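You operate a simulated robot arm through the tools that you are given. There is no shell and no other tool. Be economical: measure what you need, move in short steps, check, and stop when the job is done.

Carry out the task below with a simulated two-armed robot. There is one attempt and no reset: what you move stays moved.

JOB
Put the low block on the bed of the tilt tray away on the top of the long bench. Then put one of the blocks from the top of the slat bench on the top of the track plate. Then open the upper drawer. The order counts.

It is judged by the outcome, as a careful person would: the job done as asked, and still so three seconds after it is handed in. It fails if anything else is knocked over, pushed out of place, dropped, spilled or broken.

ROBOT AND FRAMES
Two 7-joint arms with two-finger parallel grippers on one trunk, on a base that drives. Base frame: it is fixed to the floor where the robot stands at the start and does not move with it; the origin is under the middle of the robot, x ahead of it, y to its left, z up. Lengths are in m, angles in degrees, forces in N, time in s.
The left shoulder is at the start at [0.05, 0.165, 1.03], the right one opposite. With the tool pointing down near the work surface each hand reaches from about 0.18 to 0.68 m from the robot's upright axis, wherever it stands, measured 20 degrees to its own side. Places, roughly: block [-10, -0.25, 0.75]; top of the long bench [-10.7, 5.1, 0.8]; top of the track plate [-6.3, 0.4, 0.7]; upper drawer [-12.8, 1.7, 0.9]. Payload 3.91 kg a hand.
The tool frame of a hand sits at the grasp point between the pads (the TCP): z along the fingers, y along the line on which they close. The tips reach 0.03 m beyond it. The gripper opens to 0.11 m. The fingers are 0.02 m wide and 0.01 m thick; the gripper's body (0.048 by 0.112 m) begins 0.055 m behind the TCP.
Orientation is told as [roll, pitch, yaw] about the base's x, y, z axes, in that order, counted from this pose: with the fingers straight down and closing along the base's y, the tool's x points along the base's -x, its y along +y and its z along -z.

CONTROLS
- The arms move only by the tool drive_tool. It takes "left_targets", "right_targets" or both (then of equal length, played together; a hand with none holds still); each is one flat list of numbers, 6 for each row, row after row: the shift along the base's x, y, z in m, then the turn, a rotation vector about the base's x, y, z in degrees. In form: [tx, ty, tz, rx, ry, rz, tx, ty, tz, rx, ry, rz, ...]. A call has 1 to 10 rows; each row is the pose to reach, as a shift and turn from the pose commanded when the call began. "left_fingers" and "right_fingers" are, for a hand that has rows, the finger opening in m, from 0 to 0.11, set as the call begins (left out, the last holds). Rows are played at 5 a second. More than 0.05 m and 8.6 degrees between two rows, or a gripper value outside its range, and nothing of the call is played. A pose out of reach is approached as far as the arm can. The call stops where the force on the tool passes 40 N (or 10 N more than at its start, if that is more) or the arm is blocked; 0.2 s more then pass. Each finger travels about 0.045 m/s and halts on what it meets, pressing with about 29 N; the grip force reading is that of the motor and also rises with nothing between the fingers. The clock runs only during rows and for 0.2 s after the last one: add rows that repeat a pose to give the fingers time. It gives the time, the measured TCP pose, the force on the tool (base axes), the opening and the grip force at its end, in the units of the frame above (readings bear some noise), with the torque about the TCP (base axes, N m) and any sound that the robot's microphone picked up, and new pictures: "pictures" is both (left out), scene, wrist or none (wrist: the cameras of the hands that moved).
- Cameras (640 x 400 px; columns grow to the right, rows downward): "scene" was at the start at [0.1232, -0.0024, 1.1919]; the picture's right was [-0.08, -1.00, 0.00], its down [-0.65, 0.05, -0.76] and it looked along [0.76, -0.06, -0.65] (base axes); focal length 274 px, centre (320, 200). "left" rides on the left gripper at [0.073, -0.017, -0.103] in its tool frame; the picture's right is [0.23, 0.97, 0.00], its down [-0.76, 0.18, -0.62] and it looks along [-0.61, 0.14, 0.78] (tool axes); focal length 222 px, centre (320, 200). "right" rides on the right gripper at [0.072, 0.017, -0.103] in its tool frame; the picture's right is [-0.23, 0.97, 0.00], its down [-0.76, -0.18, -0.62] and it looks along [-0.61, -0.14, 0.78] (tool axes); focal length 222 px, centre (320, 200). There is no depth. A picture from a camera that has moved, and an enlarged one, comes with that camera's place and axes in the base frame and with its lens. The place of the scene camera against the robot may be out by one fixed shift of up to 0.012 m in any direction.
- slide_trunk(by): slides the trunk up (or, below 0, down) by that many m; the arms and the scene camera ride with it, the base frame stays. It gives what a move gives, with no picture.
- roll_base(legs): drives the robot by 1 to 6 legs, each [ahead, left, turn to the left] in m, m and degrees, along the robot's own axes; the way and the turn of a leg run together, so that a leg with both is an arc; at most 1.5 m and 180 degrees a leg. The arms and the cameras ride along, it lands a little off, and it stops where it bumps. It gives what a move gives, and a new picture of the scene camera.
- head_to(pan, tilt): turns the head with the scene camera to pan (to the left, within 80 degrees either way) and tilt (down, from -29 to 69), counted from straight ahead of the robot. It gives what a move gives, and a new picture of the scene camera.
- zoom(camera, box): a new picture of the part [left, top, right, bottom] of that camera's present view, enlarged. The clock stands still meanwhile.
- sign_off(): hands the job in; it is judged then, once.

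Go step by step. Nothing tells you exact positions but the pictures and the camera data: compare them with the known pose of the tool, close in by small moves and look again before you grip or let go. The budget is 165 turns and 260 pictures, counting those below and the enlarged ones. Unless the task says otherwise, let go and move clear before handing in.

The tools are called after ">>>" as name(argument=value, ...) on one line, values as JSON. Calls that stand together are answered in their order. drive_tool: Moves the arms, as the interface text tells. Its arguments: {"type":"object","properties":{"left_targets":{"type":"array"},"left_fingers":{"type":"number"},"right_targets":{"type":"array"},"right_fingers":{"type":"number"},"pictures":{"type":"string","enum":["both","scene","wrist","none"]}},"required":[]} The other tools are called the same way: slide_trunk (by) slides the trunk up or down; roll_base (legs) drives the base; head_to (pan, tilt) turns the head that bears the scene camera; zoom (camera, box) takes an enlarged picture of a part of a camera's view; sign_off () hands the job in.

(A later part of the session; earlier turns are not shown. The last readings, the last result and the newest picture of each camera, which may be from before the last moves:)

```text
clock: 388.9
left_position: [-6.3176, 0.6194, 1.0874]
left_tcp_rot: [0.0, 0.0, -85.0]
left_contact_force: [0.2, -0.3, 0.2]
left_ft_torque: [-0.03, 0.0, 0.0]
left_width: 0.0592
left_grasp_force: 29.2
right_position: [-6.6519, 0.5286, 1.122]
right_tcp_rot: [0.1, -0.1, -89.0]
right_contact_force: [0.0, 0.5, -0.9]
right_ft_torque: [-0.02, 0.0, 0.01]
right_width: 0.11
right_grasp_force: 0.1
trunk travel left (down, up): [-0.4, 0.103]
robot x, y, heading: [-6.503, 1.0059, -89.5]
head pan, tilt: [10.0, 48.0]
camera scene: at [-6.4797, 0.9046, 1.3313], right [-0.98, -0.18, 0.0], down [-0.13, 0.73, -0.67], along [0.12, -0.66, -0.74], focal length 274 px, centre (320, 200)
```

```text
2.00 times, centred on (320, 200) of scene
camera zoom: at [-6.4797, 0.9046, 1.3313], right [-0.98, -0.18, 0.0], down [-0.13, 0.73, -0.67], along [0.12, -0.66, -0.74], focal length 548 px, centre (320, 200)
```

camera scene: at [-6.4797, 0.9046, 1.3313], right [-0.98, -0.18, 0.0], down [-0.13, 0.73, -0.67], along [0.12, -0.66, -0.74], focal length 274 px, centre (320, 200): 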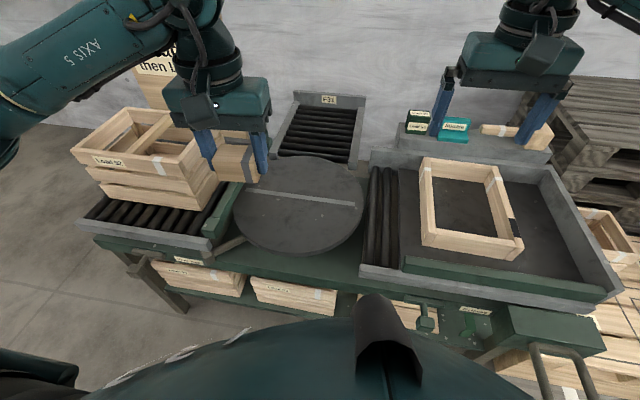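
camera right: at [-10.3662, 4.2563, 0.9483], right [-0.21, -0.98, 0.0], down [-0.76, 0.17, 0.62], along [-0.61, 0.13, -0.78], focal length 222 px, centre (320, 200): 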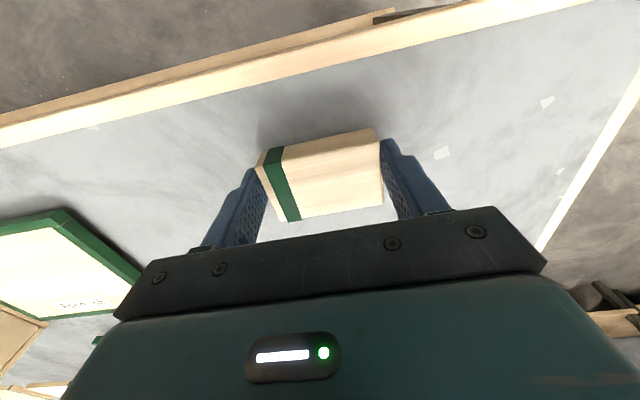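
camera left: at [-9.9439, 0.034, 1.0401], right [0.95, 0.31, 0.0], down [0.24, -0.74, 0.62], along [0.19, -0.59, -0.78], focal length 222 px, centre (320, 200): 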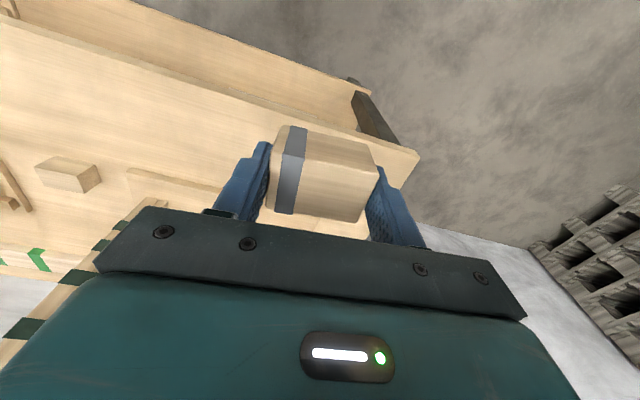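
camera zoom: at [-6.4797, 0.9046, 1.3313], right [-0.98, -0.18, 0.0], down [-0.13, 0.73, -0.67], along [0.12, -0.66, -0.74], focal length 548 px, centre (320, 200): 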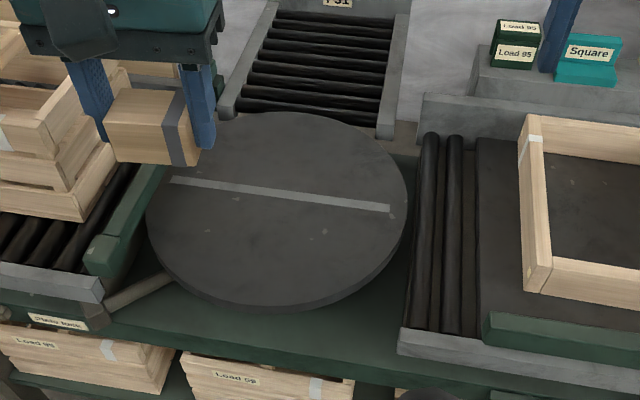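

The disc spans y 0.16 to 0.54 around x = -6.31. I move the block over it, short of the centre stripe, and lower the trunk.

>>> drive_tool(left_targets=[0, -0.045, 0, 0, 0, -1, 0, -0.09, 0, 0, 0, -3, 0, -0.135, 0, 0, 0, -5, 0, -0.18, 0, 0, 0, -5, 0, -0.205, 0, 0, 0, -5], pictures="none")

>>> slide_trunk(by=-0.15)

>>> drive_tool(left_targets=[0, 0, -0.03, 0, 0, 0, 0, 0, -0.07, 0, 0, 0])

>>> zoom(camera="scene", box=[160, 60, 400, 210])

```text
clock: 390.1
left_position: [-6.3206, 0.4166, 1.0869]
left_tcp_rot: [0.0, -0.2, -90.1]
left_contact_force: [-0.5, 0.5, -0.7]
left_ft_torque: [0.0, 0.0, 0.0]
left_width: 0.0596
left_grasp_force: 29.2
right_position: [-6.6531, 0.5279, 1.1214]
right_tcp_rot: [0.1, 0.0, -89.0]
right_contact_force: [-0.3, 0.5, 0.0]
right_ft_torque: [0.0, -0.02, 0.02]
right_width: 0.1098
right_grasp_force: 0.1
trunk travel left (down, up): [-0.4, 0.103]
robot x, y, heading: [-6.5032, 1.0049, -89.6]
head pan, tilt: [10.0, 48.0]
```

```text
clock: 391.8
left_position: [-6.3191, 0.4154, 0.9364]
left_tcp_rot: [0.0, 0.0, -90.1]
left_contact_force: [-0.3, -0.1, -0.7]
left_ft_torque: [0.01, 0.0, -0.02]
left_width: 0.0594
left_grasp_force: 29.1
right_position: [-6.6523, 0.5277, 0.972]
right_tcp_rot: [0.1, -0.1, -89.0]
right_contact_force: [1.2, -0.1, 0.5]
right_ft_torque: [0.03, 0.01, 0.01]
right_width: 0.11
right_grasp_force: 0.0
trunk travel left (down, up): [-0.25, 0.253]
robot x, y, heading: [-6.5065, 1.0074, -89.6]
head pan, tilt: [10.0, 48.0]
```

```text
clock: 392.4
left_position: [-6.3211, 0.4153, 0.866]
left_tcp_rot: [0.0, 0.1, -90.1]
left_contact_force: [0.4, 0.3, -0.7]
left_ft_torque: [-0.03, -0.01, -0.01]
left_width: 0.0595
left_grasp_force: 29.1
right_position: [-6.6515, 0.5289, 0.9713]
right_tcp_rot: [0.1, 0.0, -89.1]
right_contact_force: [0.1, 0.5, -0.6]
right_ft_torque: [0.04, -0.03, 0.0]
right_width: 0.1096
right_grasp_force: 0.1
trunk travel left (down, up): [-0.25, 0.253]
robot x, y, heading: [-6.5039, 1.0084, -89.4]
head pan, tilt: [10.0, 48.0]
camera scene: at [-6.4796, 0.9045, 1.1813], right [-0.98, -0.18, 0.0], down [-0.13, 0.73, -0.67], along [0.12, -0.66, -0.74], focal length 274 px, centre (320, 200)
camera left: at [-6.3367, 0.4871, 0.9695], right [0.97, 0.23, 0.0], down [0.18, -0.76, 0.62], along [0.14, -0.61, -0.78], focal length 222 px, centre (320, 200)
```

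scene: 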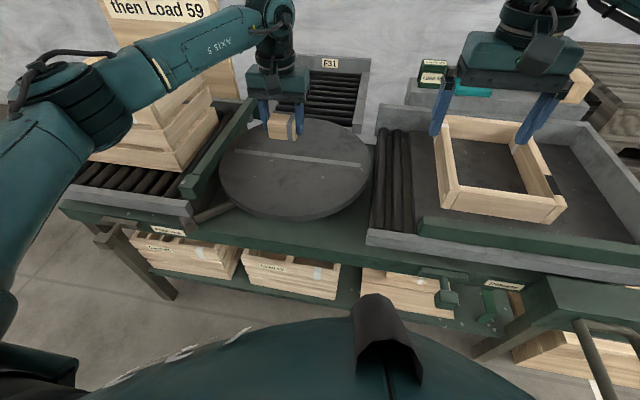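
left: 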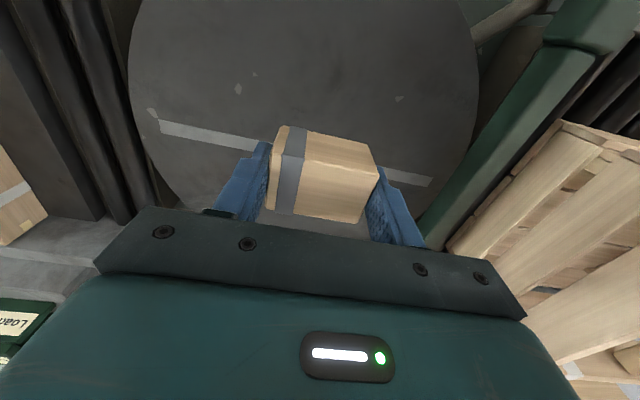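

```text
2.67 times, centred on (280, 135) of scene
camera zoom: at [-6.4796, 0.9045, 1.1813], right [-0.98, -0.18, 0.0], down [-0.13, 0.73, -0.67], along [0.12, -0.66, -0.74], focal length 731 px, centre (427, 373)
```

zoom: 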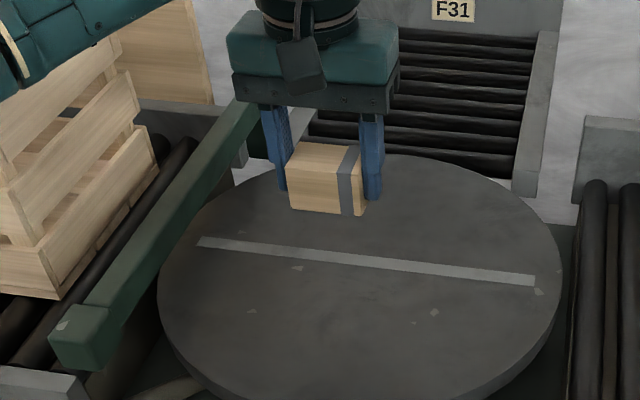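

The plate surface is about z 0.72 and the stripe at y 0.35, so the block will land on the plate, clear of the stripe. I lower it.

>>> drive_tool(left_targets=[0, 0, -0.03, 0, 0, 0, 0, 0, -0.06, 0, 0, 0, 0, 0, -0.08, 0, 0, 0], pictures="none")

>>> zoom(camera="scene", box=[200, 80, 360, 220])

>>> drive_tool(left_targets=[0, 0, -0.003, 0, 0, 0, 0, 0, -0.006, 0, 0, 0, 0, 0, -0.009, 0, 0, 0, 0, 0, -0.012, 0, 0, 0], pictures="none")

>>> zoom(camera="scene", box=[220, 100, 340, 200])

```text
clock: 393.2
left_position: [-6.3199, 0.4167, 0.7854]
left_tcp_rot: [0.0, 0.0, -90.0]
left_contact_force: [-0.2, 0.6, 1.0]
left_ft_torque: [0.01, 0.0, -0.01]
left_width: 0.0593
left_grasp_force: 28.7
right_position: [-6.6519, 0.5282, 0.9724]
right_tcp_rot: [0.1, -0.1, -88.9]
right_contact_force: [0.3, -0.2, 0.3]
right_ft_torque: [0.02, -0.04, -0.01]
right_width: 0.1101
right_grasp_force: 0.1
trunk travel left (down, up): [-0.25, 0.253]
robot x, y, heading: [-6.5039, 1.009, -89.6]
head pan, tilt: [10.0, 48.0]
```

```text
2.86 times, centred on (280, 150) of scene
camera zoom: at [-6.4796, 0.9046, 1.1812], right [-0.98, -0.18, 0.0], down [-0.13, 0.73, -0.67], along [0.12, -0.66, -0.74], focal length 783 px, centre (434, 343)
```

zoom: 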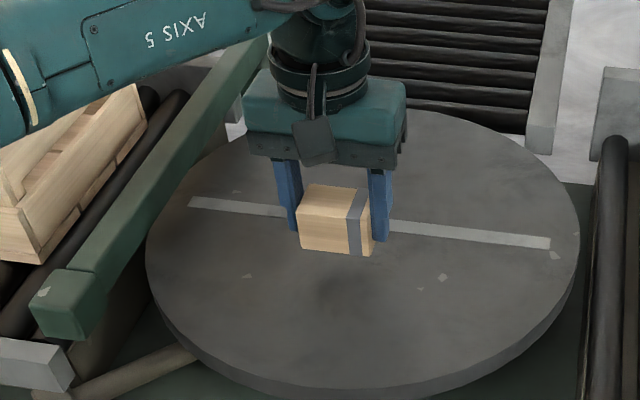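

```text
clock: 394.2
left_position: [-6.32, 0.4162, 0.7746]
left_tcp_rot: [0.1, 0.0, -90.0]
left_contact_force: [0.1, -0.6, -0.2]
left_ft_torque: [0.0, -0.02, -0.02]
left_width: 0.0592
left_grasp_force: 29.4
right_position: [-6.651, 0.5277, 0.9721]
right_tcp_rot: [0.1, -0.1, -89.0]
right_contact_force: [-0.3, -0.8, 0.3]
right_ft_torque: [0.01, 0.0, 0.02]
right_width: 0.1101
right_grasp_force: 0.1
trunk travel left (down, up): [-0.25, 0.253]
robot x, y, heading: [-6.5058, 1.0041, -89.5]
head pan, tilt: [10.0, 48.0]
```

```text
4.00 times, centred on (280, 150) of scene
camera zoom: at [-6.4797, 0.9047, 1.1812], right [-0.98, -0.18, 0.0], down [-0.13, 0.73, -0.67], along [0.12, -0.66, -0.74], focal length 1096 px, centre (480, 400)
```

zoom: 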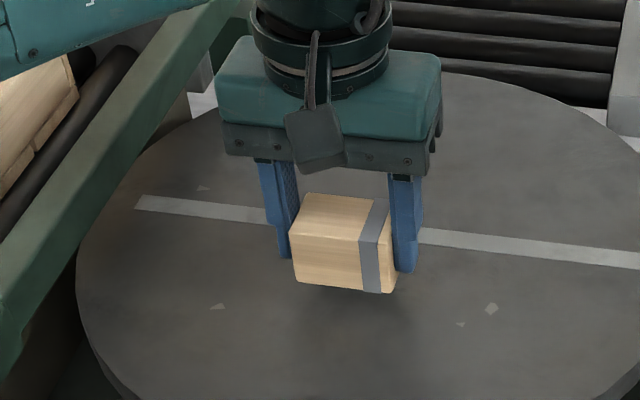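

Still about 2 cm above the plate by its shadow. I go on down in small steps.

>>> drive_tool(left_targets=[0, 0, -0.004, 0, 0, 0, 0, 0, -0.008, 0, 0, 0, 0, 0, -0.011, 0, 0, 0, 0, 0, -0.014, 0, 0, 0], pictures="none")

>>> zoom(camera="scene", box=[220, 100, 340, 200])

```text
clock: 395.2
left_position: [-6.3199, 0.4166, 0.7601]
left_tcp_rot: [0.0, 0.1, -90.0]
left_contact_force: [-0.2, 0.8, -0.4]
left_ft_torque: [-0.01, 0.01, 0.02]
left_width: 0.0595
left_grasp_force: 29.5
right_position: [-6.6522, 0.5283, 0.9728]
right_tcp_rot: [0.1, -0.1, -89.0]
right_contact_force: [-0.3, -0.5, -0.3]
right_ft_torque: [-0.01, 0.0, 0.01]
right_width: 0.1099
right_grasp_force: 0.0
trunk travel left (down, up): [-0.25, 0.253]
robot x, y, heading: [-6.5042, 1.008, -89.7]
head pan, tilt: [10.0, 48.0]
```

```text
4.00 times, centred on (280, 150) of scene
camera zoom: at [-6.4797, 0.9047, 1.1812], right [-0.98, -0.18, 0.0], down [-0.13, 0.73, -0.67], along [0.12, -0.66, -0.74], focal length 1096 px, centre (480, 400)
```

zoom: 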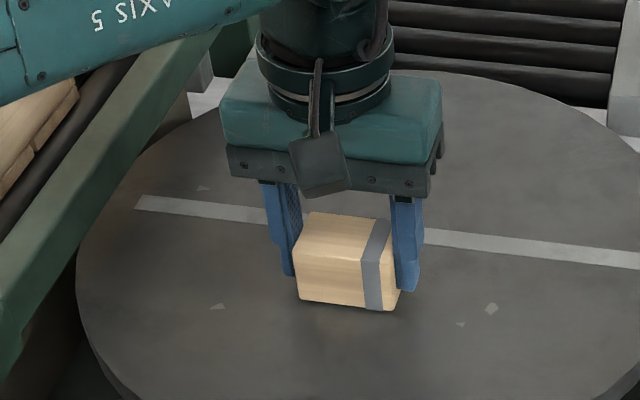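

Closing in: the shadow has nearly reached the block. I go in 2 mm steps.

>>> drive_tool(left_targets=[0, 0, -0.002, 0, 0, 0, 0, 0, -0.004, 0, 0, 0, 0, 0, -0.006, 0, 0, 0, 0, 0, -0.008, 0, 0, 0], pictures="none")

>>> zoom(camera="scene", box=[240, 120, 320, 190])

```text
clock: 396.2
left_position: [-6.3201, 0.4155, 0.7577]
left_tcp_rot: [-0.1, -0.4, -90.1]
left_contact_force: [2.4, 5.3, 24.6]
left_ft_torque: [0.21, -0.12, 0.02]
left_width: 0.0593
left_grasp_force: 29.2
right_position: [-6.6524, 0.5302, 0.9735]
right_tcp_rot: [0.2, -0.2, -88.9]
right_contact_force: [0.5, -0.1, 0.8]
right_ft_torque: [0.03, 0.01, -0.03]
right_width: 0.11
right_grasp_force: 0.1
trunk travel left (down, up): [-0.25, 0.253]
robot x, y, heading: [-6.5066, 1.0045, -89.9]
head pan, tilt: [10.0, 48.0]
```

```text
5.71 times, centred on (280, 155) of scene
camera zoom: at [-6.4801, 0.9072, 1.1819], right [-0.98, -0.18, 0.0], down [-0.13, 0.73, -0.67], along [0.12, -0.66, -0.74], focal length 1566 px, centre (549, 457)
```

zoom: 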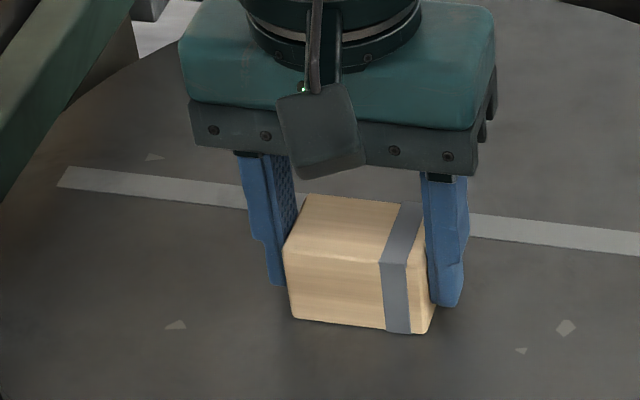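

The block rests on the plate (24 N). I relax the press, open, and lift clear.

>>> drive_tool(left_targets=[0, 0, 0.002, 0, 0, 0, 0, 0, 0.004, 0, 0, 0, 0, 0, 0.004, 0, 0, 0], pictures="none")

>>> drive_tool(left_targets=[0, 0, 0, 0, 0, 0, 0, 0, 0, 0, 0, 0, 0, 0, 0, 0, 0, 0, 0, 0, 0.02, 0, 0, 0, 0, 0, 0.06, 0, 0, 0, 0, 0, 0.1, 0, 0, 0, 0, 0, 0.14, 0, 0, 0, 0, 0, 0.18, 0, 0, 0], left_fingers=0.1)

>>> zoom(camera="scene", box=[200, 80, 360, 220])

```text
clock: 397.0
left_position: [-6.3205, 0.4158, 0.7569]
left_tcp_rot: [0.0, -0.3, -89.9]
left_contact_force: [0.1, -4.5, 10.7]
left_ft_torque: [-0.44, 0.03, 0.05]
left_width: 0.0591
left_grasp_force: 28.4
right_position: [-6.6528, 0.5281, 0.9726]
right_tcp_rot: [0.1, -0.1, -89.0]
right_contact_force: [0.0, 0.0, 0.7]
right_ft_torque: [-0.01, 0.0, -0.01]
right_width: 0.1101
right_grasp_force: 0.1
trunk travel left (down, up): [-0.25, 0.253]
robot x, y, heading: [-6.5027, 1.0067, -89.7]
head pan, tilt: [10.0, 48.0]
```

```text
clock: 398.8
left_position: [-6.3203, 0.4164, 0.9377]
left_tcp_rot: [0.0, -0.1, -90.0]
left_contact_force: [0.8, 1.1, -1.2]
left_ft_torque: [0.03, 0.0, -0.02]
left_width: 0.0999
left_grasp_force: 0.0
right_position: [-6.6533, 0.528, 0.9715]
right_tcp_rot: [-0.1, -0.2, -89.0]
right_contact_force: [0.2, -0.4, -0.5]
right_ft_torque: [-0.03, -0.02, 0.0]
right_width: 0.11
right_grasp_force: 0.1
trunk travel left (down, up): [-0.25, 0.253]
robot x, y, heading: [-6.5042, 1.0105, -89.8]
head pan, tilt: [10.0, 48.0]
camera scene: at [-6.4798, 0.9049, 1.1812], right [-0.98, -0.18, 0.0], down [-0.13, 0.73, -0.67], along [0.12, -0.66, -0.74], focal length 274 px, centre (320, 200)
camera left: at [-6.3358, 0.4885, 1.0404], right [0.97, 0.23, 0.0], down [0.18, -0.76, 0.62], along [0.14, -0.61, -0.78], focal length 222 px, centre (320, 200)
```

scene: 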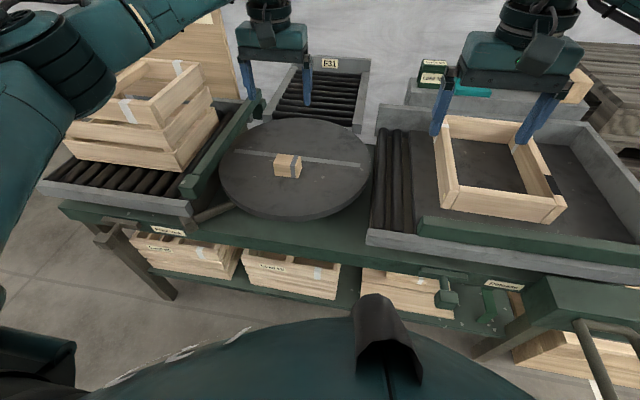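
left: 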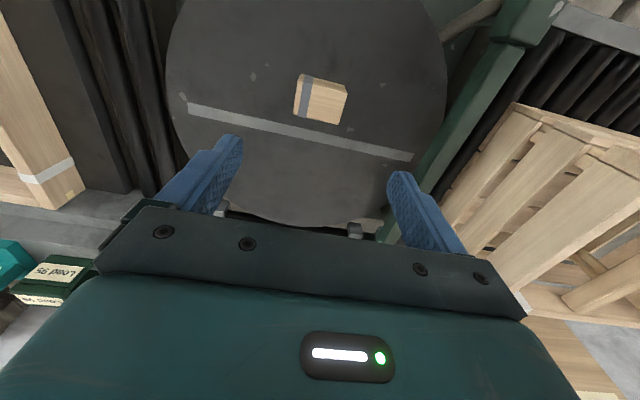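

```text
2.86 times, centred on (280, 150) of scene
camera zoom: at [-6.4798, 0.9049, 1.1812], right [-0.98, -0.18, 0.0], down [-0.13, 0.73, -0.67], along [0.12, -0.66, -0.74], focal length 783 px, centre (434, 343)
```

zoom: 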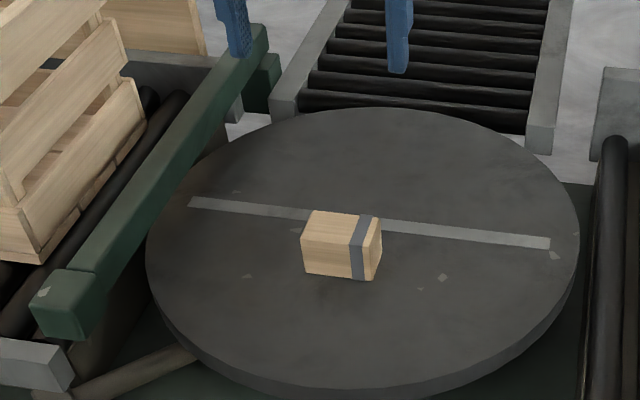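

The block stands on the plate. Now the drawer: I raise the trunk, back off, and drive to the shelf by the green cabinet.

>>> slide_trunk(by=0.2)

>>> roll_base(legs=[[-0.28, 0, 0], [0, 0, -90]])

>>> head_to(pan=0, tilt=22)

>>> roll_base(legs=[[1.5, 0, 0], [1.4, 0.1, 0], [0.5, 0.2, 0]])

```text
clock: 401.0
left_position: [-6.3195, 0.4154, 1.1371]
left_tcp_rot: [-0.1, 0.0, -90.0]
left_contact_force: [-0.2, 0.1, -0.4]
left_ft_torque: [-0.03, 0.01, -0.01]
left_width: 0.1001
left_grasp_force: 0.1
right_position: [-6.6509, 0.5286, 1.1717]
right_tcp_rot: [0.0, 0.1, -89.0]
right_contact_force: [0.1, -0.1, 0.2]
right_ft_torque: [-0.06, 0.0, 0.02]
right_width: 0.1098
right_grasp_force: 0.1
trunk travel left (down, up): [-0.45, 0.053]
robot x, y, heading: [-6.5021, 1.0086, -89.7]
head pan, tilt: [10.0, 48.0]
```

```text
clock: 406.8
left_position: [-7.099, 1.112, 1.1368]
left_tcp_rot: [0.0, -0.1, 179.4]
left_contact_force: [0.1, 0.2, -1.0]
left_ft_torque: [0.03, 0.01, -0.07]
left_width: 0.1001
left_grasp_force: 0.1
right_position: [-6.984, 1.4431, 1.172]
right_tcp_rot: [0.1, 0.0, -179.7]
right_contact_force: [0.4, -0.1, 0.9]
right_ft_torque: [-0.01, 0.01, -0.01]
right_width: 0.11
right_grasp_force: 0.1
trunk travel left (down, up): [-0.45, 0.053]
robot x, y, heading: [-6.5068, 1.2887, 179.6]
head pan, tilt: [10.0, 48.0]
camera scene: at [-6.6037, 1.2793, 1.3812], right [-0.17, 0.99, 0.0], down [0.73, 0.13, -0.67], along [-0.66, -0.11, -0.74], focal length 274 px, centre (320, 200)
```

scene: 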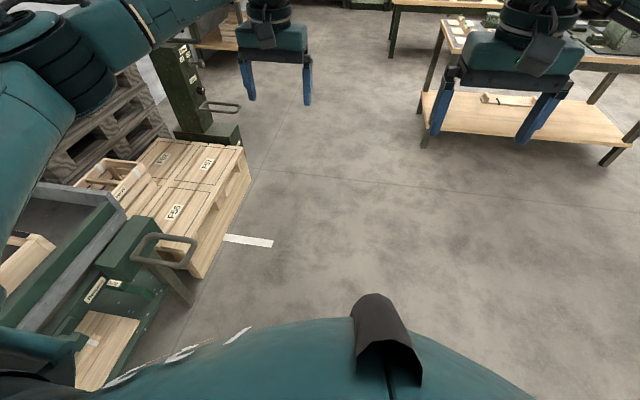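

```text
clock: 407.7
left_position: [-7.0998, 1.1115, 1.1368]
left_tcp_rot: [0.0, -0.2, 179.2]
left_contact_force: [0.3, -0.8, 0.2]
left_ft_torque: [0.0, -0.02, 0.0]
left_width: 0.1001
left_grasp_force: 0.1
right_position: [-6.9832, 1.4424, 1.1721]
right_tcp_rot: [0.1, -0.1, -179.5]
right_contact_force: [0.0, -0.1, 0.6]
right_ft_torque: [-0.01, -0.03, 0.0]
right_width: 0.1102
right_grasp_force: 0.1
trunk travel left (down, up): [-0.45, 0.053]
robot x, y, heading: [-6.5058, 1.2885, 179.7]
head pan, tilt: [0.0, 22.0]
camera scene: at [-6.6188, 1.2929, 1.4208], right [0.0, 1.0, 0.0], down [0.38, 0.0, -0.93], along [-0.93, 0.0, -0.38], focal length 274 px, centre (320, 200)
```

scene: 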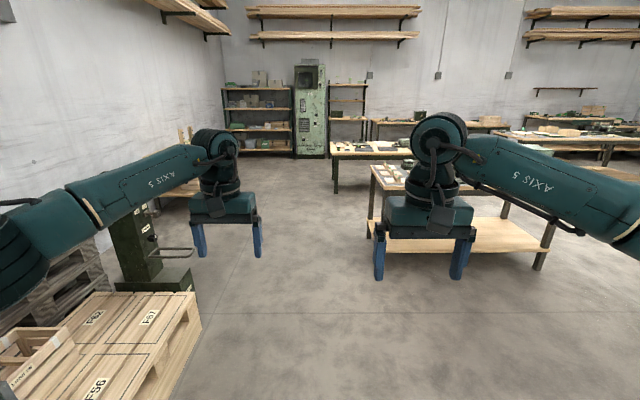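

```text
clock: 424.4
left_position: [-10.5029, 0.8015, 1.1367]
left_tcp_rot: [0.0, 0.1, 179.2]
left_contact_force: [0.1, -0.1, -0.2]
left_ft_torque: [0.0, -0.01, 0.02]
left_width: 0.1001
left_grasp_force: 0.0
right_position: [-10.3858, 1.1338, 1.1727]
right_tcp_rot: [0.1, 0.1, -179.8]
right_contact_force: [0.3, -0.1, -0.5]
right_ft_torque: [0.03, -0.03, 0.0]
right_width: 0.1101
right_grasp_force: 0.0
trunk travel left (down, up): [-0.45, 0.053]
robot x, y, heading: [-9.9117, 0.9765, 179.5]
head pan, tilt: [0.0, 22.0]
camera scene: at [-10.022, 0.9826, 1.4208], right [0.01, 1.0, 0.0], down [0.37, 0.0, -0.93], along [-0.93, 0.01, -0.37], focal length 274 px, centre (320, 200)
```

scene: 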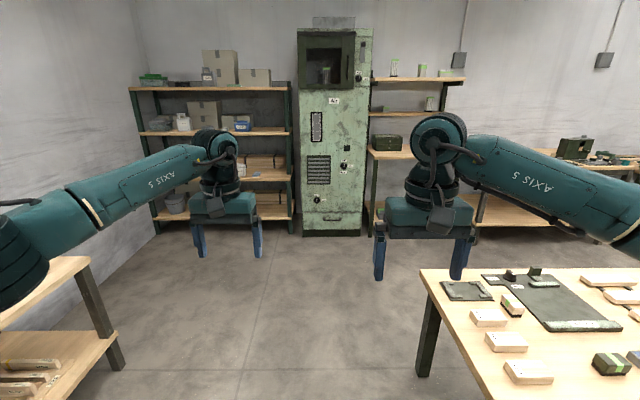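

I go past the table's corner and then face the drawer unit.

>>> roll_base(legs=[[1.5, 0, 0.4], [0, -0.5, 0]])

>>> head_to(pan=-5, tilt=25)

>>> zoom(camera="scene", box=[240, 100, 480, 250])

```text
clock: 434.4
left_position: [-12.0007, 1.2801, 1.1376]
left_tcp_rot: [0.0, -0.1, -179.9]
left_contact_force: [-0.9, -0.3, 0.3]
left_ft_torque: [-0.05, -0.01, 0.05]
left_width: 0.1001
left_grasp_force: 0.0
right_position: [-11.8901, 1.6134, 1.1711]
right_tcp_rot: [0.1, -0.2, -178.6]
right_contact_force: [-0.4, 0.0, -0.2]
right_ft_torque: [-0.03, 0.06, 0.0]
right_width: 0.1103
right_grasp_force: 0.0
trunk travel left (down, up): [-0.45, 0.053]
robot x, y, heading: [-11.4128, 1.4665, -179.2]
head pan, tilt: [0.0, 22.0]
camera scene: at [-11.5234, 1.4696, 1.4209], right [-0.01, 1.0, 0.0], down [0.37, 0.0, -0.93], along [-0.93, -0.01, -0.37], focal length 274 px, centre (320, 200)
```

scene: 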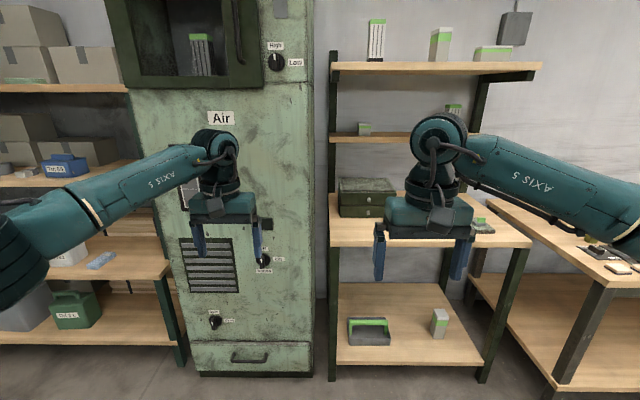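

```text
clock: 435.0
left_position: [-12.0011, 1.2791, 1.1365]
left_tcp_rot: [0.1, -0.1, -179.9]
left_contact_force: [0.2, -0.4, 0.8]
left_ft_torque: [-0.04, -0.03, -0.02]
left_width: 0.0999
left_grasp_force: 0.0
right_position: [-11.8899, 1.613, 1.1725]
right_tcp_rot: [0.1, -0.1, -178.7]
right_contact_force: [-0.6, 0.0, -0.5]
right_ft_torque: [0.0, 0.03, 0.0]
right_width: 0.1101
right_grasp_force: 0.0
trunk travel left (down, up): [-0.45, 0.053]
robot x, y, heading: [-11.4106, 1.4672, -179.6]
head pan, tilt: [-5.0, 25.0]
camera scene: at [-11.5225, 1.4771, 1.416], right [0.08, 1.0, 0.0], down [0.42, -0.03, -0.91], along [-0.9, 0.07, -0.42], focal length 274 px, centre (320, 200)
```

scene: 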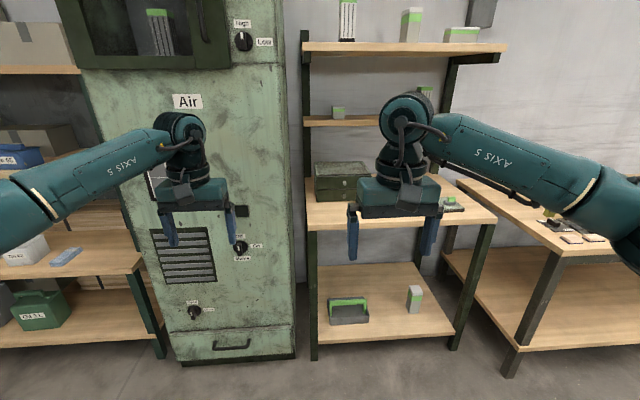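

```text
2.67 times, centred on (360, 175) of scene
camera zoom: at [-11.5225, 1.4771, 1.416], right [0.08, 1.0, 0.0], down [0.42, -0.03, -0.91], along [-0.9, 0.07, -0.42], focal length 731 px, centre (213, 267)
```

zoom: 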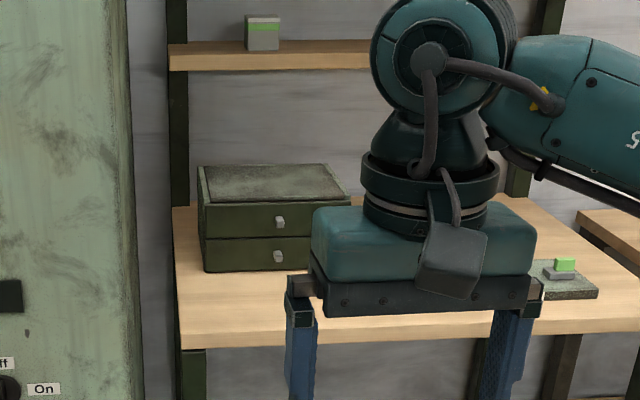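

The upper knob is near (-12.75, 1.71, 0.93). I pull the left hand back and start turning the right hand to point forward.

>>> slide_trunk(by=-0.2)

>>> drive_tool(left_targets=[0.045, -0.01, 0, 0, 0, 0, 0.09, -0.02, 0, 0, 0, 0, 0.135, -0.03, 0, 0, 0, 0, 0.18, -0.04, 0, 0, 0, 0, 0.22, -0.06, 0, 0, 0, 0, 0.25, -0.09, 0, 0, 0, 0], right_targets=[-0.03, 0, 0, 0, 8, 0, -0.06, 0, 0, 0, 16, 0, -0.09, 0, 0, 0, 24, 0, -0.12, 0, 0, 0, 32, 0, -0.15, 0, 0, 0, 40, 0, -0.16, 0, 0, 0, 45, 0], pictures="scene")

```text
clock: 437.2
left_position: [-12.0012, 1.2801, 0.9374]
left_tcp_rot: [0.0, -0.1, -179.8]
left_contact_force: [0.1, -0.1, -0.8]
left_ft_torque: [0.0, -0.03, 0.01]
left_width: 0.0999
left_grasp_force: 0.1
right_position: [-11.8905, 1.6134, 0.9718]
right_tcp_rot: [0.1, -0.2, -178.7]
right_contact_force: [-0.3, 0.3, -0.5]
right_ft_torque: [0.0, -0.02, 0.0]
right_width: 0.1099
right_grasp_force: 0.1
trunk travel left (down, up): [-0.25, 0.253]
robot x, y, heading: [-11.4123, 1.467, -179.5]
head pan, tilt: [-5.0, 25.0]
```

```text
clock: 438.6
left_position: [-11.7524, 1.1916, 0.9385]
left_tcp_rot: [0.0, -0.1, -179.8]
left_contact_force: [-0.2, 0.4, 0.0]
left_ft_torque: [0.0, 0.0, 0.0]
left_width: 0.0999
left_grasp_force: 0.1
right_position: [-12.0496, 1.6127, 0.9731]
right_tcp_rot: [-1.3, -45.2, -178.1]
right_contact_force: [0.2, 0.0, 0.3]
right_ft_torque: [-0.02, -0.01, 0.0]
right_width: 0.11
right_grasp_force: 0.0
trunk travel left (down, up): [-0.25, 0.253]
robot x, y, heading: [-11.4098, 1.4679, -179.4]
head pan, tilt: [-5.0, 25.0]
camera scene: at [-11.5222, 1.477, 1.2161], right [0.08, 1.0, 0.0], down [0.42, -0.03, -0.91], along [-0.9, 0.07, -0.42], focal length 274 px, centre (320, 200)
```

scene: 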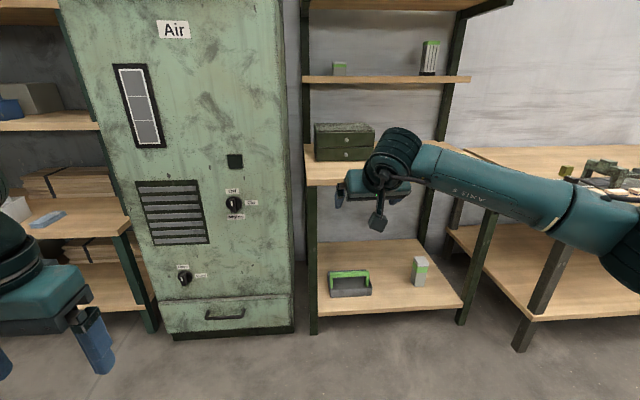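

>>> drive_tool(right_targets=[0, 0, 0, 0, 8, 0, 0, 0, 0, 0, 16, 0, 0, 0, 0, 0, 24, 0, 0, 0, 0, 0, 32, 0, 0, 0, 0, 0, 40, 0, 0, 0, 0, 0, 45, 0])

>>> zoom(camera="scene", box=[290, 80, 450, 210])

```text
clock: 440.0
left_position: [-11.7524, 1.1913, 0.9385]
left_tcp_rot: [-0.1, -0.1, -179.8]
left_contact_force: [-0.4, -0.3, 0.1]
left_ft_torque: [0.02, -0.04, 0.01]
left_width: 0.0998
left_grasp_force: 0.0
right_position: [-12.0482, 1.6003, 0.972]
right_tcp_rot: [-4.0, -75.0, -174.8]
right_contact_force: [0.6, -0.1, -0.4]
right_ft_torque: [0.02, -0.03, 0.01]
right_width: 0.1099
right_grasp_force: 0.1
right hand out of reach, approached as far as the arm can: row 4, 5, 6
trunk travel left (down, up): [-0.25, 0.253]
robot x, y, heading: [-11.4142, 1.4681, -179.6]
head pan, tilt: [-5.0, 25.0]
camera scene: at [-11.5225, 1.4772, 1.216], right [0.08, 1.0, 0.0], down [0.42, -0.03, -0.91], along [-0.9, 0.07, -0.42], focal length 274 px, centre (320, 200)
camera right: at [-11.9293, 1.5885, 0.9281], right [-0.04, -0.98, 0.2], down [0.4, 0.17, 0.9], along [-0.91, 0.11, 0.39], focal length 222 px, centre (320, 200)
```

scene: 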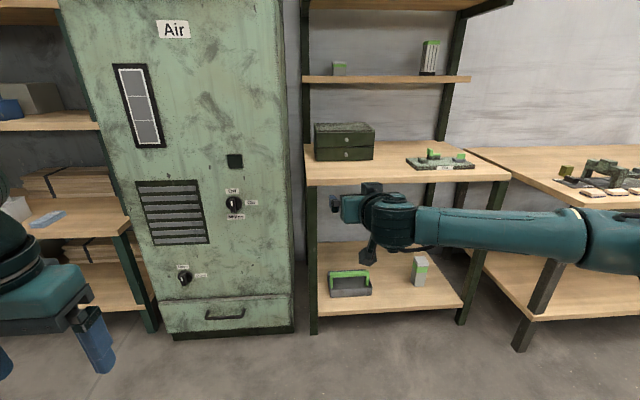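
right: 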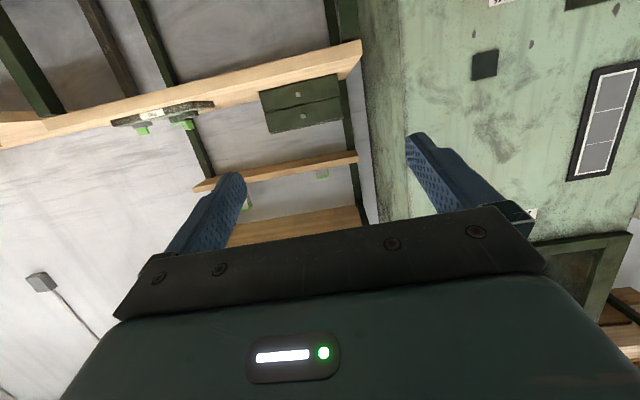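

```text
3.08 times, centred on (370, 145) of scene
camera zoom: at [-11.5225, 1.4772, 1.216], right [0.08, 1.0, 0.0], down [0.42, -0.03, -0.91], along [-0.9, 0.07, -0.42], focal length 843 px, centre (166, 369)
```

zoom: 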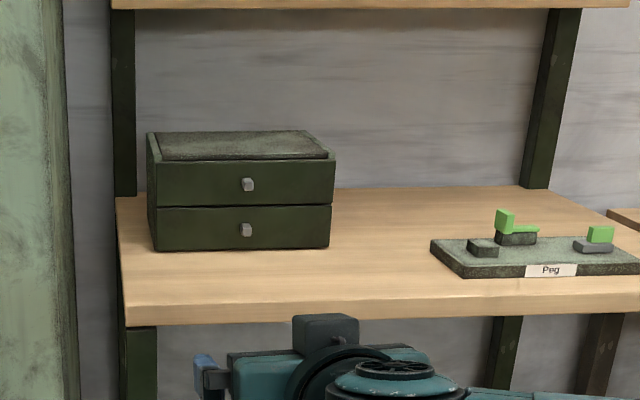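

The knob is at about (-12.70, 1.69, 0.95) and the shelf board at z 0.85. A slightly downward tilt is fine for gripping; I back the pitch off a little and see what pose I get.

>>> drive_tool(right_targets=[0, 0, 0, 0, -8, 0, 0, 0, 0, 0, -16, 0, 0, 0, 0.0, 0, -20, 0, 0, 0, 0.02, 0, -20, 0], right_fingers=0.07, pictures="none")

```text
clock: 441.0
left_position: [-11.753, 1.1896, 0.9393]
left_tcp_rot: [-0.1, 0.0, -179.8]
left_contact_force: [0.2, 0.2, 0.8]
left_ft_torque: [-0.02, 0.0, 0.02]
left_width: 0.0999
left_grasp_force: 0.0
right_position: [-12.0482, 1.6017, 0.9916]
right_tcp_rot: [-0.9, -55.0, -177.6]
right_contact_force: [1.0, -0.5, 0.3]
right_ft_torque: [0.02, 0.0, 0.04]
right_width: 0.0702
right_grasp_force: 0.1
trunk travel left (down, up): [-0.25, 0.253]
robot x, y, heading: [-11.4103, 1.4643, -179.4]
head pan, tilt: [-5.0, 25.0]
```

>>> drive_tool(right_targets=[0, 0, 0, 0, 7, -1, 0, 0.02, 0, 0, 14, -2, 0, 0.04, 0, 0, 14, -2], pictures="none")

>>> roll_base(legs=[[0.42, 0, -0.6]])

>>> head_to(pan=-15, tilt=30)

>>> zoom(camera="right", box=[160, 60, 480, 260])

```text
clock: 441.8
left_position: [-11.753, 1.1912, 0.9381]
left_tcp_rot: [0.0, -0.2, -179.8]
left_contact_force: [0.0, -0.3, -0.2]
left_ft_torque: [0.0, 0.0, 0.03]
left_width: 0.1001
left_grasp_force: 0.1
right_position: [-12.0476, 1.6424, 0.9916]
right_tcp_rot: [-1.9, -69.1, -178.8]
right_contact_force: [0.4, -0.3, 0.2]
right_ft_torque: [0.0, -0.03, 0.0]
right_width: 0.0699
right_grasp_force: 0.1
trunk travel left (down, up): [-0.25, 0.253]
robot x, y, heading: [-11.4113, 1.4656, -179.5]
head pan, tilt: [-5.0, 25.0]
```

```text
clock: 444.4
left_position: [-12.1758, 1.1938, 0.9384]
left_tcp_rot: [0.0, -0.1, 179.4]
left_contact_force: [0.2, -0.3, -0.3]
left_ft_torque: [-0.07, 0.01, 0.01]
left_width: 0.0999
left_grasp_force: 0.0
right_position: [-12.4657, 1.6478, 0.9927]
right_tcp_rot: [-1.9, -69.1, -179.5]
right_contact_force: [0.5, -0.3, 0.3]
right_ft_torque: [0.02, 0.0, -0.01]
right_width: 0.0697
right_grasp_force: 0.1
trunk travel left (down, up): [-0.25, 0.253]
robot x, y, heading: [-11.8315, 1.4629, 180.2]
head pan, tilt: [-5.0, 25.0]
camera scene: at [-11.9426, 1.477, 1.216], right [0.09, 1.0, 0.0], down [0.42, -0.04, -0.91], along [-0.9, 0.08, -0.42], focal length 274 px, centre (320, 200)
```

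scene: 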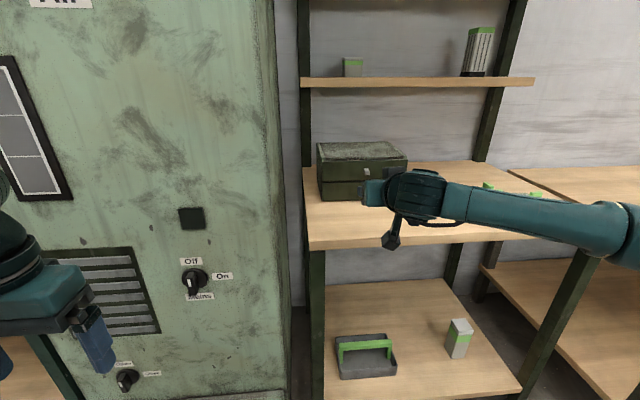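

```text
clock: 445.1
left_position: [-12.1768, 1.1936, 0.9378]
left_tcp_rot: [0.0, -0.1, 179.4]
left_contact_force: [-0.6, 0.3, -0.1]
left_ft_torque: [0.01, -0.02, 0.03]
left_width: 0.1002
left_grasp_force: 0.2
right_position: [-12.4657, 1.6484, 0.9922]
right_tcp_rot: [-1.8, -69.1, -179.5]
right_contact_force: [1.2, 0.0, 0.2]
right_ft_torque: [0.0, -0.03, 0.0]
right_width: 0.0698
right_grasp_force: 0.1
trunk travel left (down, up): [-0.25, 0.253]
robot x, y, heading: [-11.8309, 1.4626, 180.2]
head pan, tilt: [-15.0, 30.0]
camera scene: at [-11.9379, 1.4923, 1.2081], right [0.26, 0.97, 0.0], down [0.48, -0.13, -0.87], along [-0.84, 0.23, -0.5], focal length 274 px, centre (320, 200)
```

scene: 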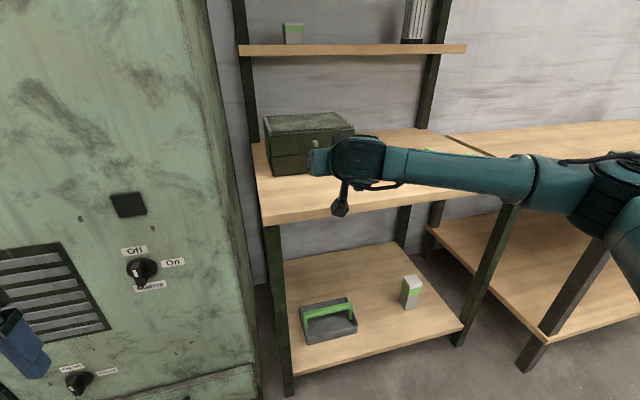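

```text
2.00 times, centred on (320, 160) of right
camera zoom: at [-12.3433, 1.6305, 0.9614], right [-0.1, -0.97, 0.2], down [0.31, 0.16, 0.94], along [-0.94, 0.16, 0.29], focal length 444 px, centre (320, 280)
```

zoom: 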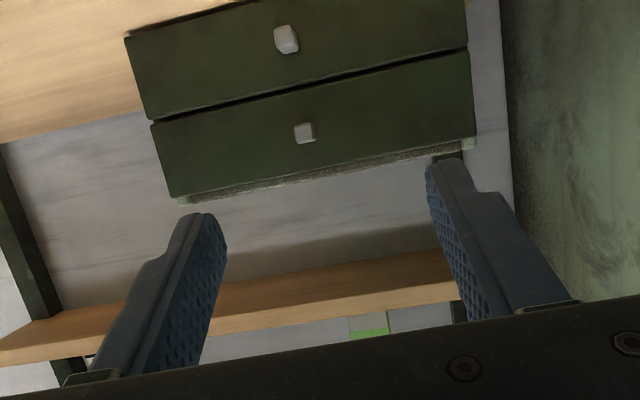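

The upper knob is at about (-12.70, 1.68, 0.95). I pull the left hand further from the cabinet and drive a little closer.

>>> drive_tool(left_targets=[0.04, 0.0, 0.02, 0, 0, 0, 0.08, 0.0, 0.04, 0, 0, 0, 0.1, 0, 0.06, 0, 0, 0], right_targets=[0, 0.01, -0.01, 0, 0, 0, 0, 0.02, -0.02, 0, 0, 0, 0, 0.03, -0.03, 0, 0, 0], pictures="none")

>>> roll_base(legs=[[0.12, 0, 0]])

>>> zoom(camera="right", box=[160, 60, 480, 260])

```text
clock: 445.9
left_position: [-12.0761, 1.1964, 0.9978]
left_tcp_rot: [0.0, -0.1, 179.4]
left_contact_force: [-0.3, 0.3, 0.4]
left_ft_torque: [0.04, -0.01, 0.03]
left_width: 0.1
left_grasp_force: 0.0
right_position: [-12.4661, 1.6775, 0.9613]
right_tcp_rot: [-2.0, -69.1, -179.5]
right_contact_force: [1.1, -0.6, 0.4]
right_ft_torque: [-0.05, 0.03, 0.02]
right_width: 0.0701
right_grasp_force: 0.0
trunk travel left (down, up): [-0.25, 0.253]
robot x, y, heading: [-11.8305, 1.4654, 179.7]
head pan, tilt: [-15.0, 30.0]
```

```text
clock: 447.1
left_position: [-12.1943, 1.1945, 0.998]
left_tcp_rot: [0.0, 0.0, 179.4]
left_contact_force: [-0.5, 0.0, -0.6]
left_ft_torque: [-0.01, 0.03, -0.01]
left_width: 0.0999
left_grasp_force: 0.1
right_position: [-12.5843, 1.6786, 0.9615]
right_tcp_rot: [-1.9, -69.1, -179.5]
right_contact_force: [0.7, 0.4, -0.2]
right_ft_torque: [0.02, 0.04, -0.02]
right_width: 0.07
right_grasp_force: 0.1
trunk travel left (down, up): [-0.25, 0.253]
robot x, y, heading: [-11.9487, 1.4643, 180.0]
head pan, tilt: [-15.0, 30.0]
camera scene: at [-12.0563, 1.4926, 1.208], right [0.26, 0.97, 0.0], down [0.48, -0.13, -0.87], along [-0.84, 0.23, -0.5], focal length 274 px, centre (320, 200)
```

scene: 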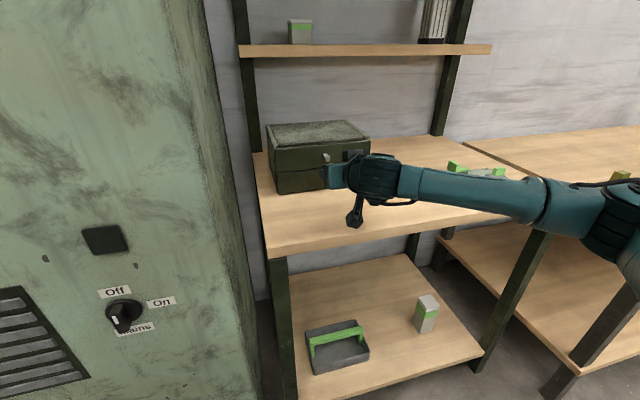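

```text
2.00 times, centred on (320, 160) of right
camera zoom: at [-12.4622, 1.6605, 0.9307], right [-0.1, -0.97, 0.2], down [0.31, 0.16, 0.94], along [-0.94, 0.16, 0.29], focal length 444 px, centre (320, 280)
```

zoom: 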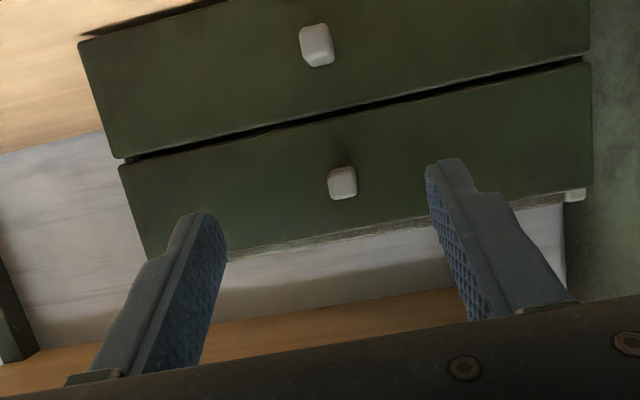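

Consistent: knob at (-12.69, 1.678, 0.952). I reach forward along x in steps.

>>> drive_tool(right_targets=[-0.03, 0, -0.001, 0, 0, 0, -0.06, 0, -0.002, 0, 0, 0, -0.075, 0, -0.002, 0, 0, 0], pictures="scene")

>>> zoom(camera="right", box=[160, 60, 480, 260])

>>> zoom(camera="scene", box=[250, 100, 410, 240])

```text
clock: 447.9
left_position: [-12.1954, 1.1943, 0.9978]
left_tcp_rot: [0.0, -0.1, 179.3]
left_contact_force: [0.4, 0.2, -0.2]
left_ft_torque: [-0.01, 0.02, -0.02]
left_width: 0.0998
left_grasp_force: 0.1
right_position: [-12.6597, 1.6795, 0.9585]
right_tcp_rot: [-1.9, -68.9, -179.7]
right_contact_force: [0.8, 0.1, -0.1]
right_ft_torque: [0.0, 0.02, -0.03]
right_width: 0.0701
right_grasp_force: 0.1
trunk travel left (down, up): [-0.25, 0.253]
robot x, y, heading: [-11.9511, 1.4684, 179.9]
head pan, tilt: [-15.0, 30.0]
camera scene: at [-12.056, 1.4926, 1.208], right [0.26, 0.97, 0.0], down [0.48, -0.13, -0.87], along [-0.84, 0.23, -0.5], focal length 274 px, centre (320, 200)
```

scene: 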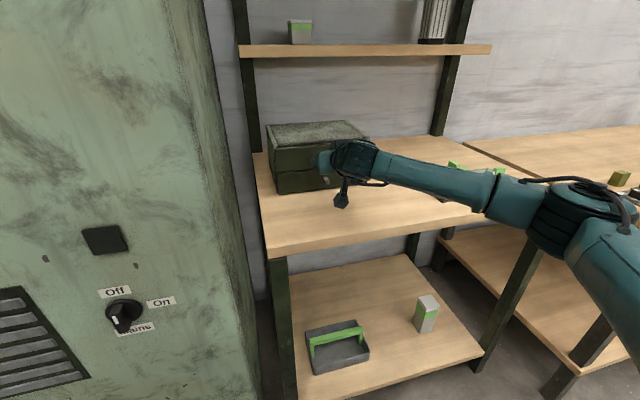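

```text
2.00 times, centred on (320, 160) of right
camera zoom: at [-12.5379, 1.6611, 0.9279], right [-0.1, -0.97, 0.2], down [0.31, 0.16, 0.94], along [-0.94, 0.16, 0.29], focal length 444 px, centre (320, 280)
```

zoom: 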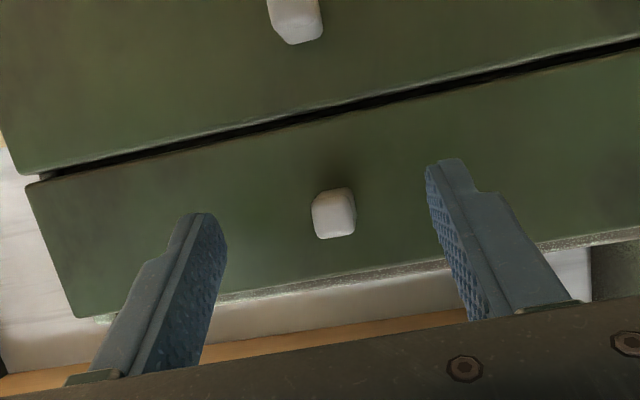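

```text
2.86 times, centred on (330, 170) of scene
camera zoom: at [-12.056, 1.4926, 1.208], right [0.26, 0.97, 0.0], down [0.48, -0.13, -0.87], along [-0.84, 0.23, -0.5], focal length 783 px, centre (291, 286)
```

zoom: 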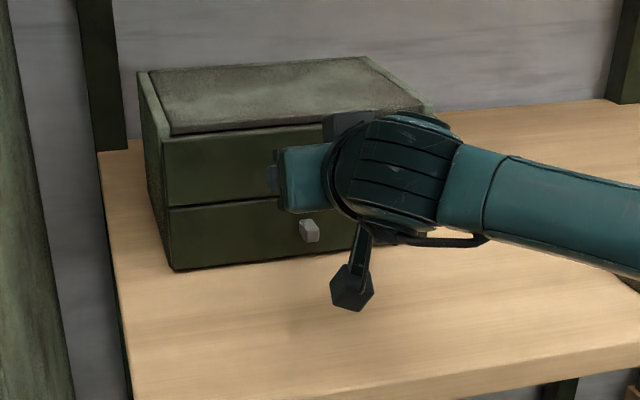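

Knob centred between the fingertips. I go 14 mm further and close on it.

>>> drive_tool(right_targets=[-0.007, -0.001, 0, 0, 0, 0, -0.014, -0.001, 0, 0, 0, 0], pictures="none")

>>> drive_tool(right_targets=[0, 0, 0, 0, 0, 0, 0, 0, 0, 0, 0, 0, 0, 0, 0, 0, 0, 0, 0, 0, 0, 0, 0, 0, 0, 0, 0, 0, 0, 0, 0, 0, 0, 0, 0, 0], right_fingers=0.0, pictures="none")

>>> zoom(camera="right", box=[160, 60, 480, 260])

```text
clock: 448.5
left_position: [-12.1945, 1.1956, 0.9983]
left_tcp_rot: [0.0, -0.1, 179.4]
left_contact_force: [0.2, -0.4, 0.2]
left_ft_torque: [-0.01, 0.01, 0.02]
left_width: 0.1001
left_grasp_force: 0.0
right_position: [-12.6732, 1.6775, 0.959]
right_tcp_rot: [-1.9, -69.1, -179.5]
right_contact_force: [0.2, -0.5, -0.2]
right_ft_torque: [0.0, -0.04, -0.01]
right_width: 0.0699
right_grasp_force: 0.2
trunk travel left (down, up): [-0.25, 0.253]
robot x, y, heading: [-11.9476, 1.4632, 180.1]
head pan, tilt: [-15.0, 30.0]
```

```text
clock: 449.9
left_position: [-12.1951, 1.1939, 0.9985]
left_tcp_rot: [-0.1, -0.1, 179.4]
left_contact_force: [0.0, 0.3, -0.1]
left_ft_torque: [-0.01, 0.01, 0.02]
left_width: 0.0999
left_grasp_force: 0.0
right_position: [-12.6734, 1.676, 0.9586]
right_tcp_rot: [-1.8, -69.1, -179.4]
right_contact_force: [0.4, -5.0, -0.5]
right_ft_torque: [-0.49, 0.04, 0.8]
right_width: 0.0139
right_grasp_force: 44.6
trunk travel left (down, up): [-0.25, 0.253]
robot x, y, heading: [-11.9489, 1.4669, 179.9]
head pan, tilt: [-15.0, 30.0]
```

```text
2.00 times, centred on (320, 160) of right
camera zoom: at [-12.5511, 1.6582, 0.9288], right [-0.1, -0.97, 0.2], down [0.31, 0.16, 0.94], along [-0.94, 0.16, 0.29], focal length 444 px, centre (320, 280)
```

zoom: 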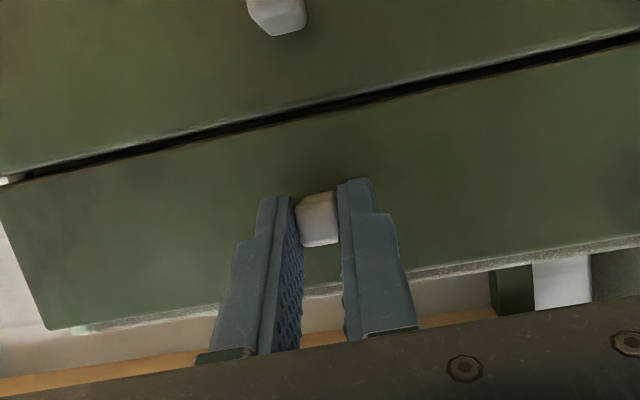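

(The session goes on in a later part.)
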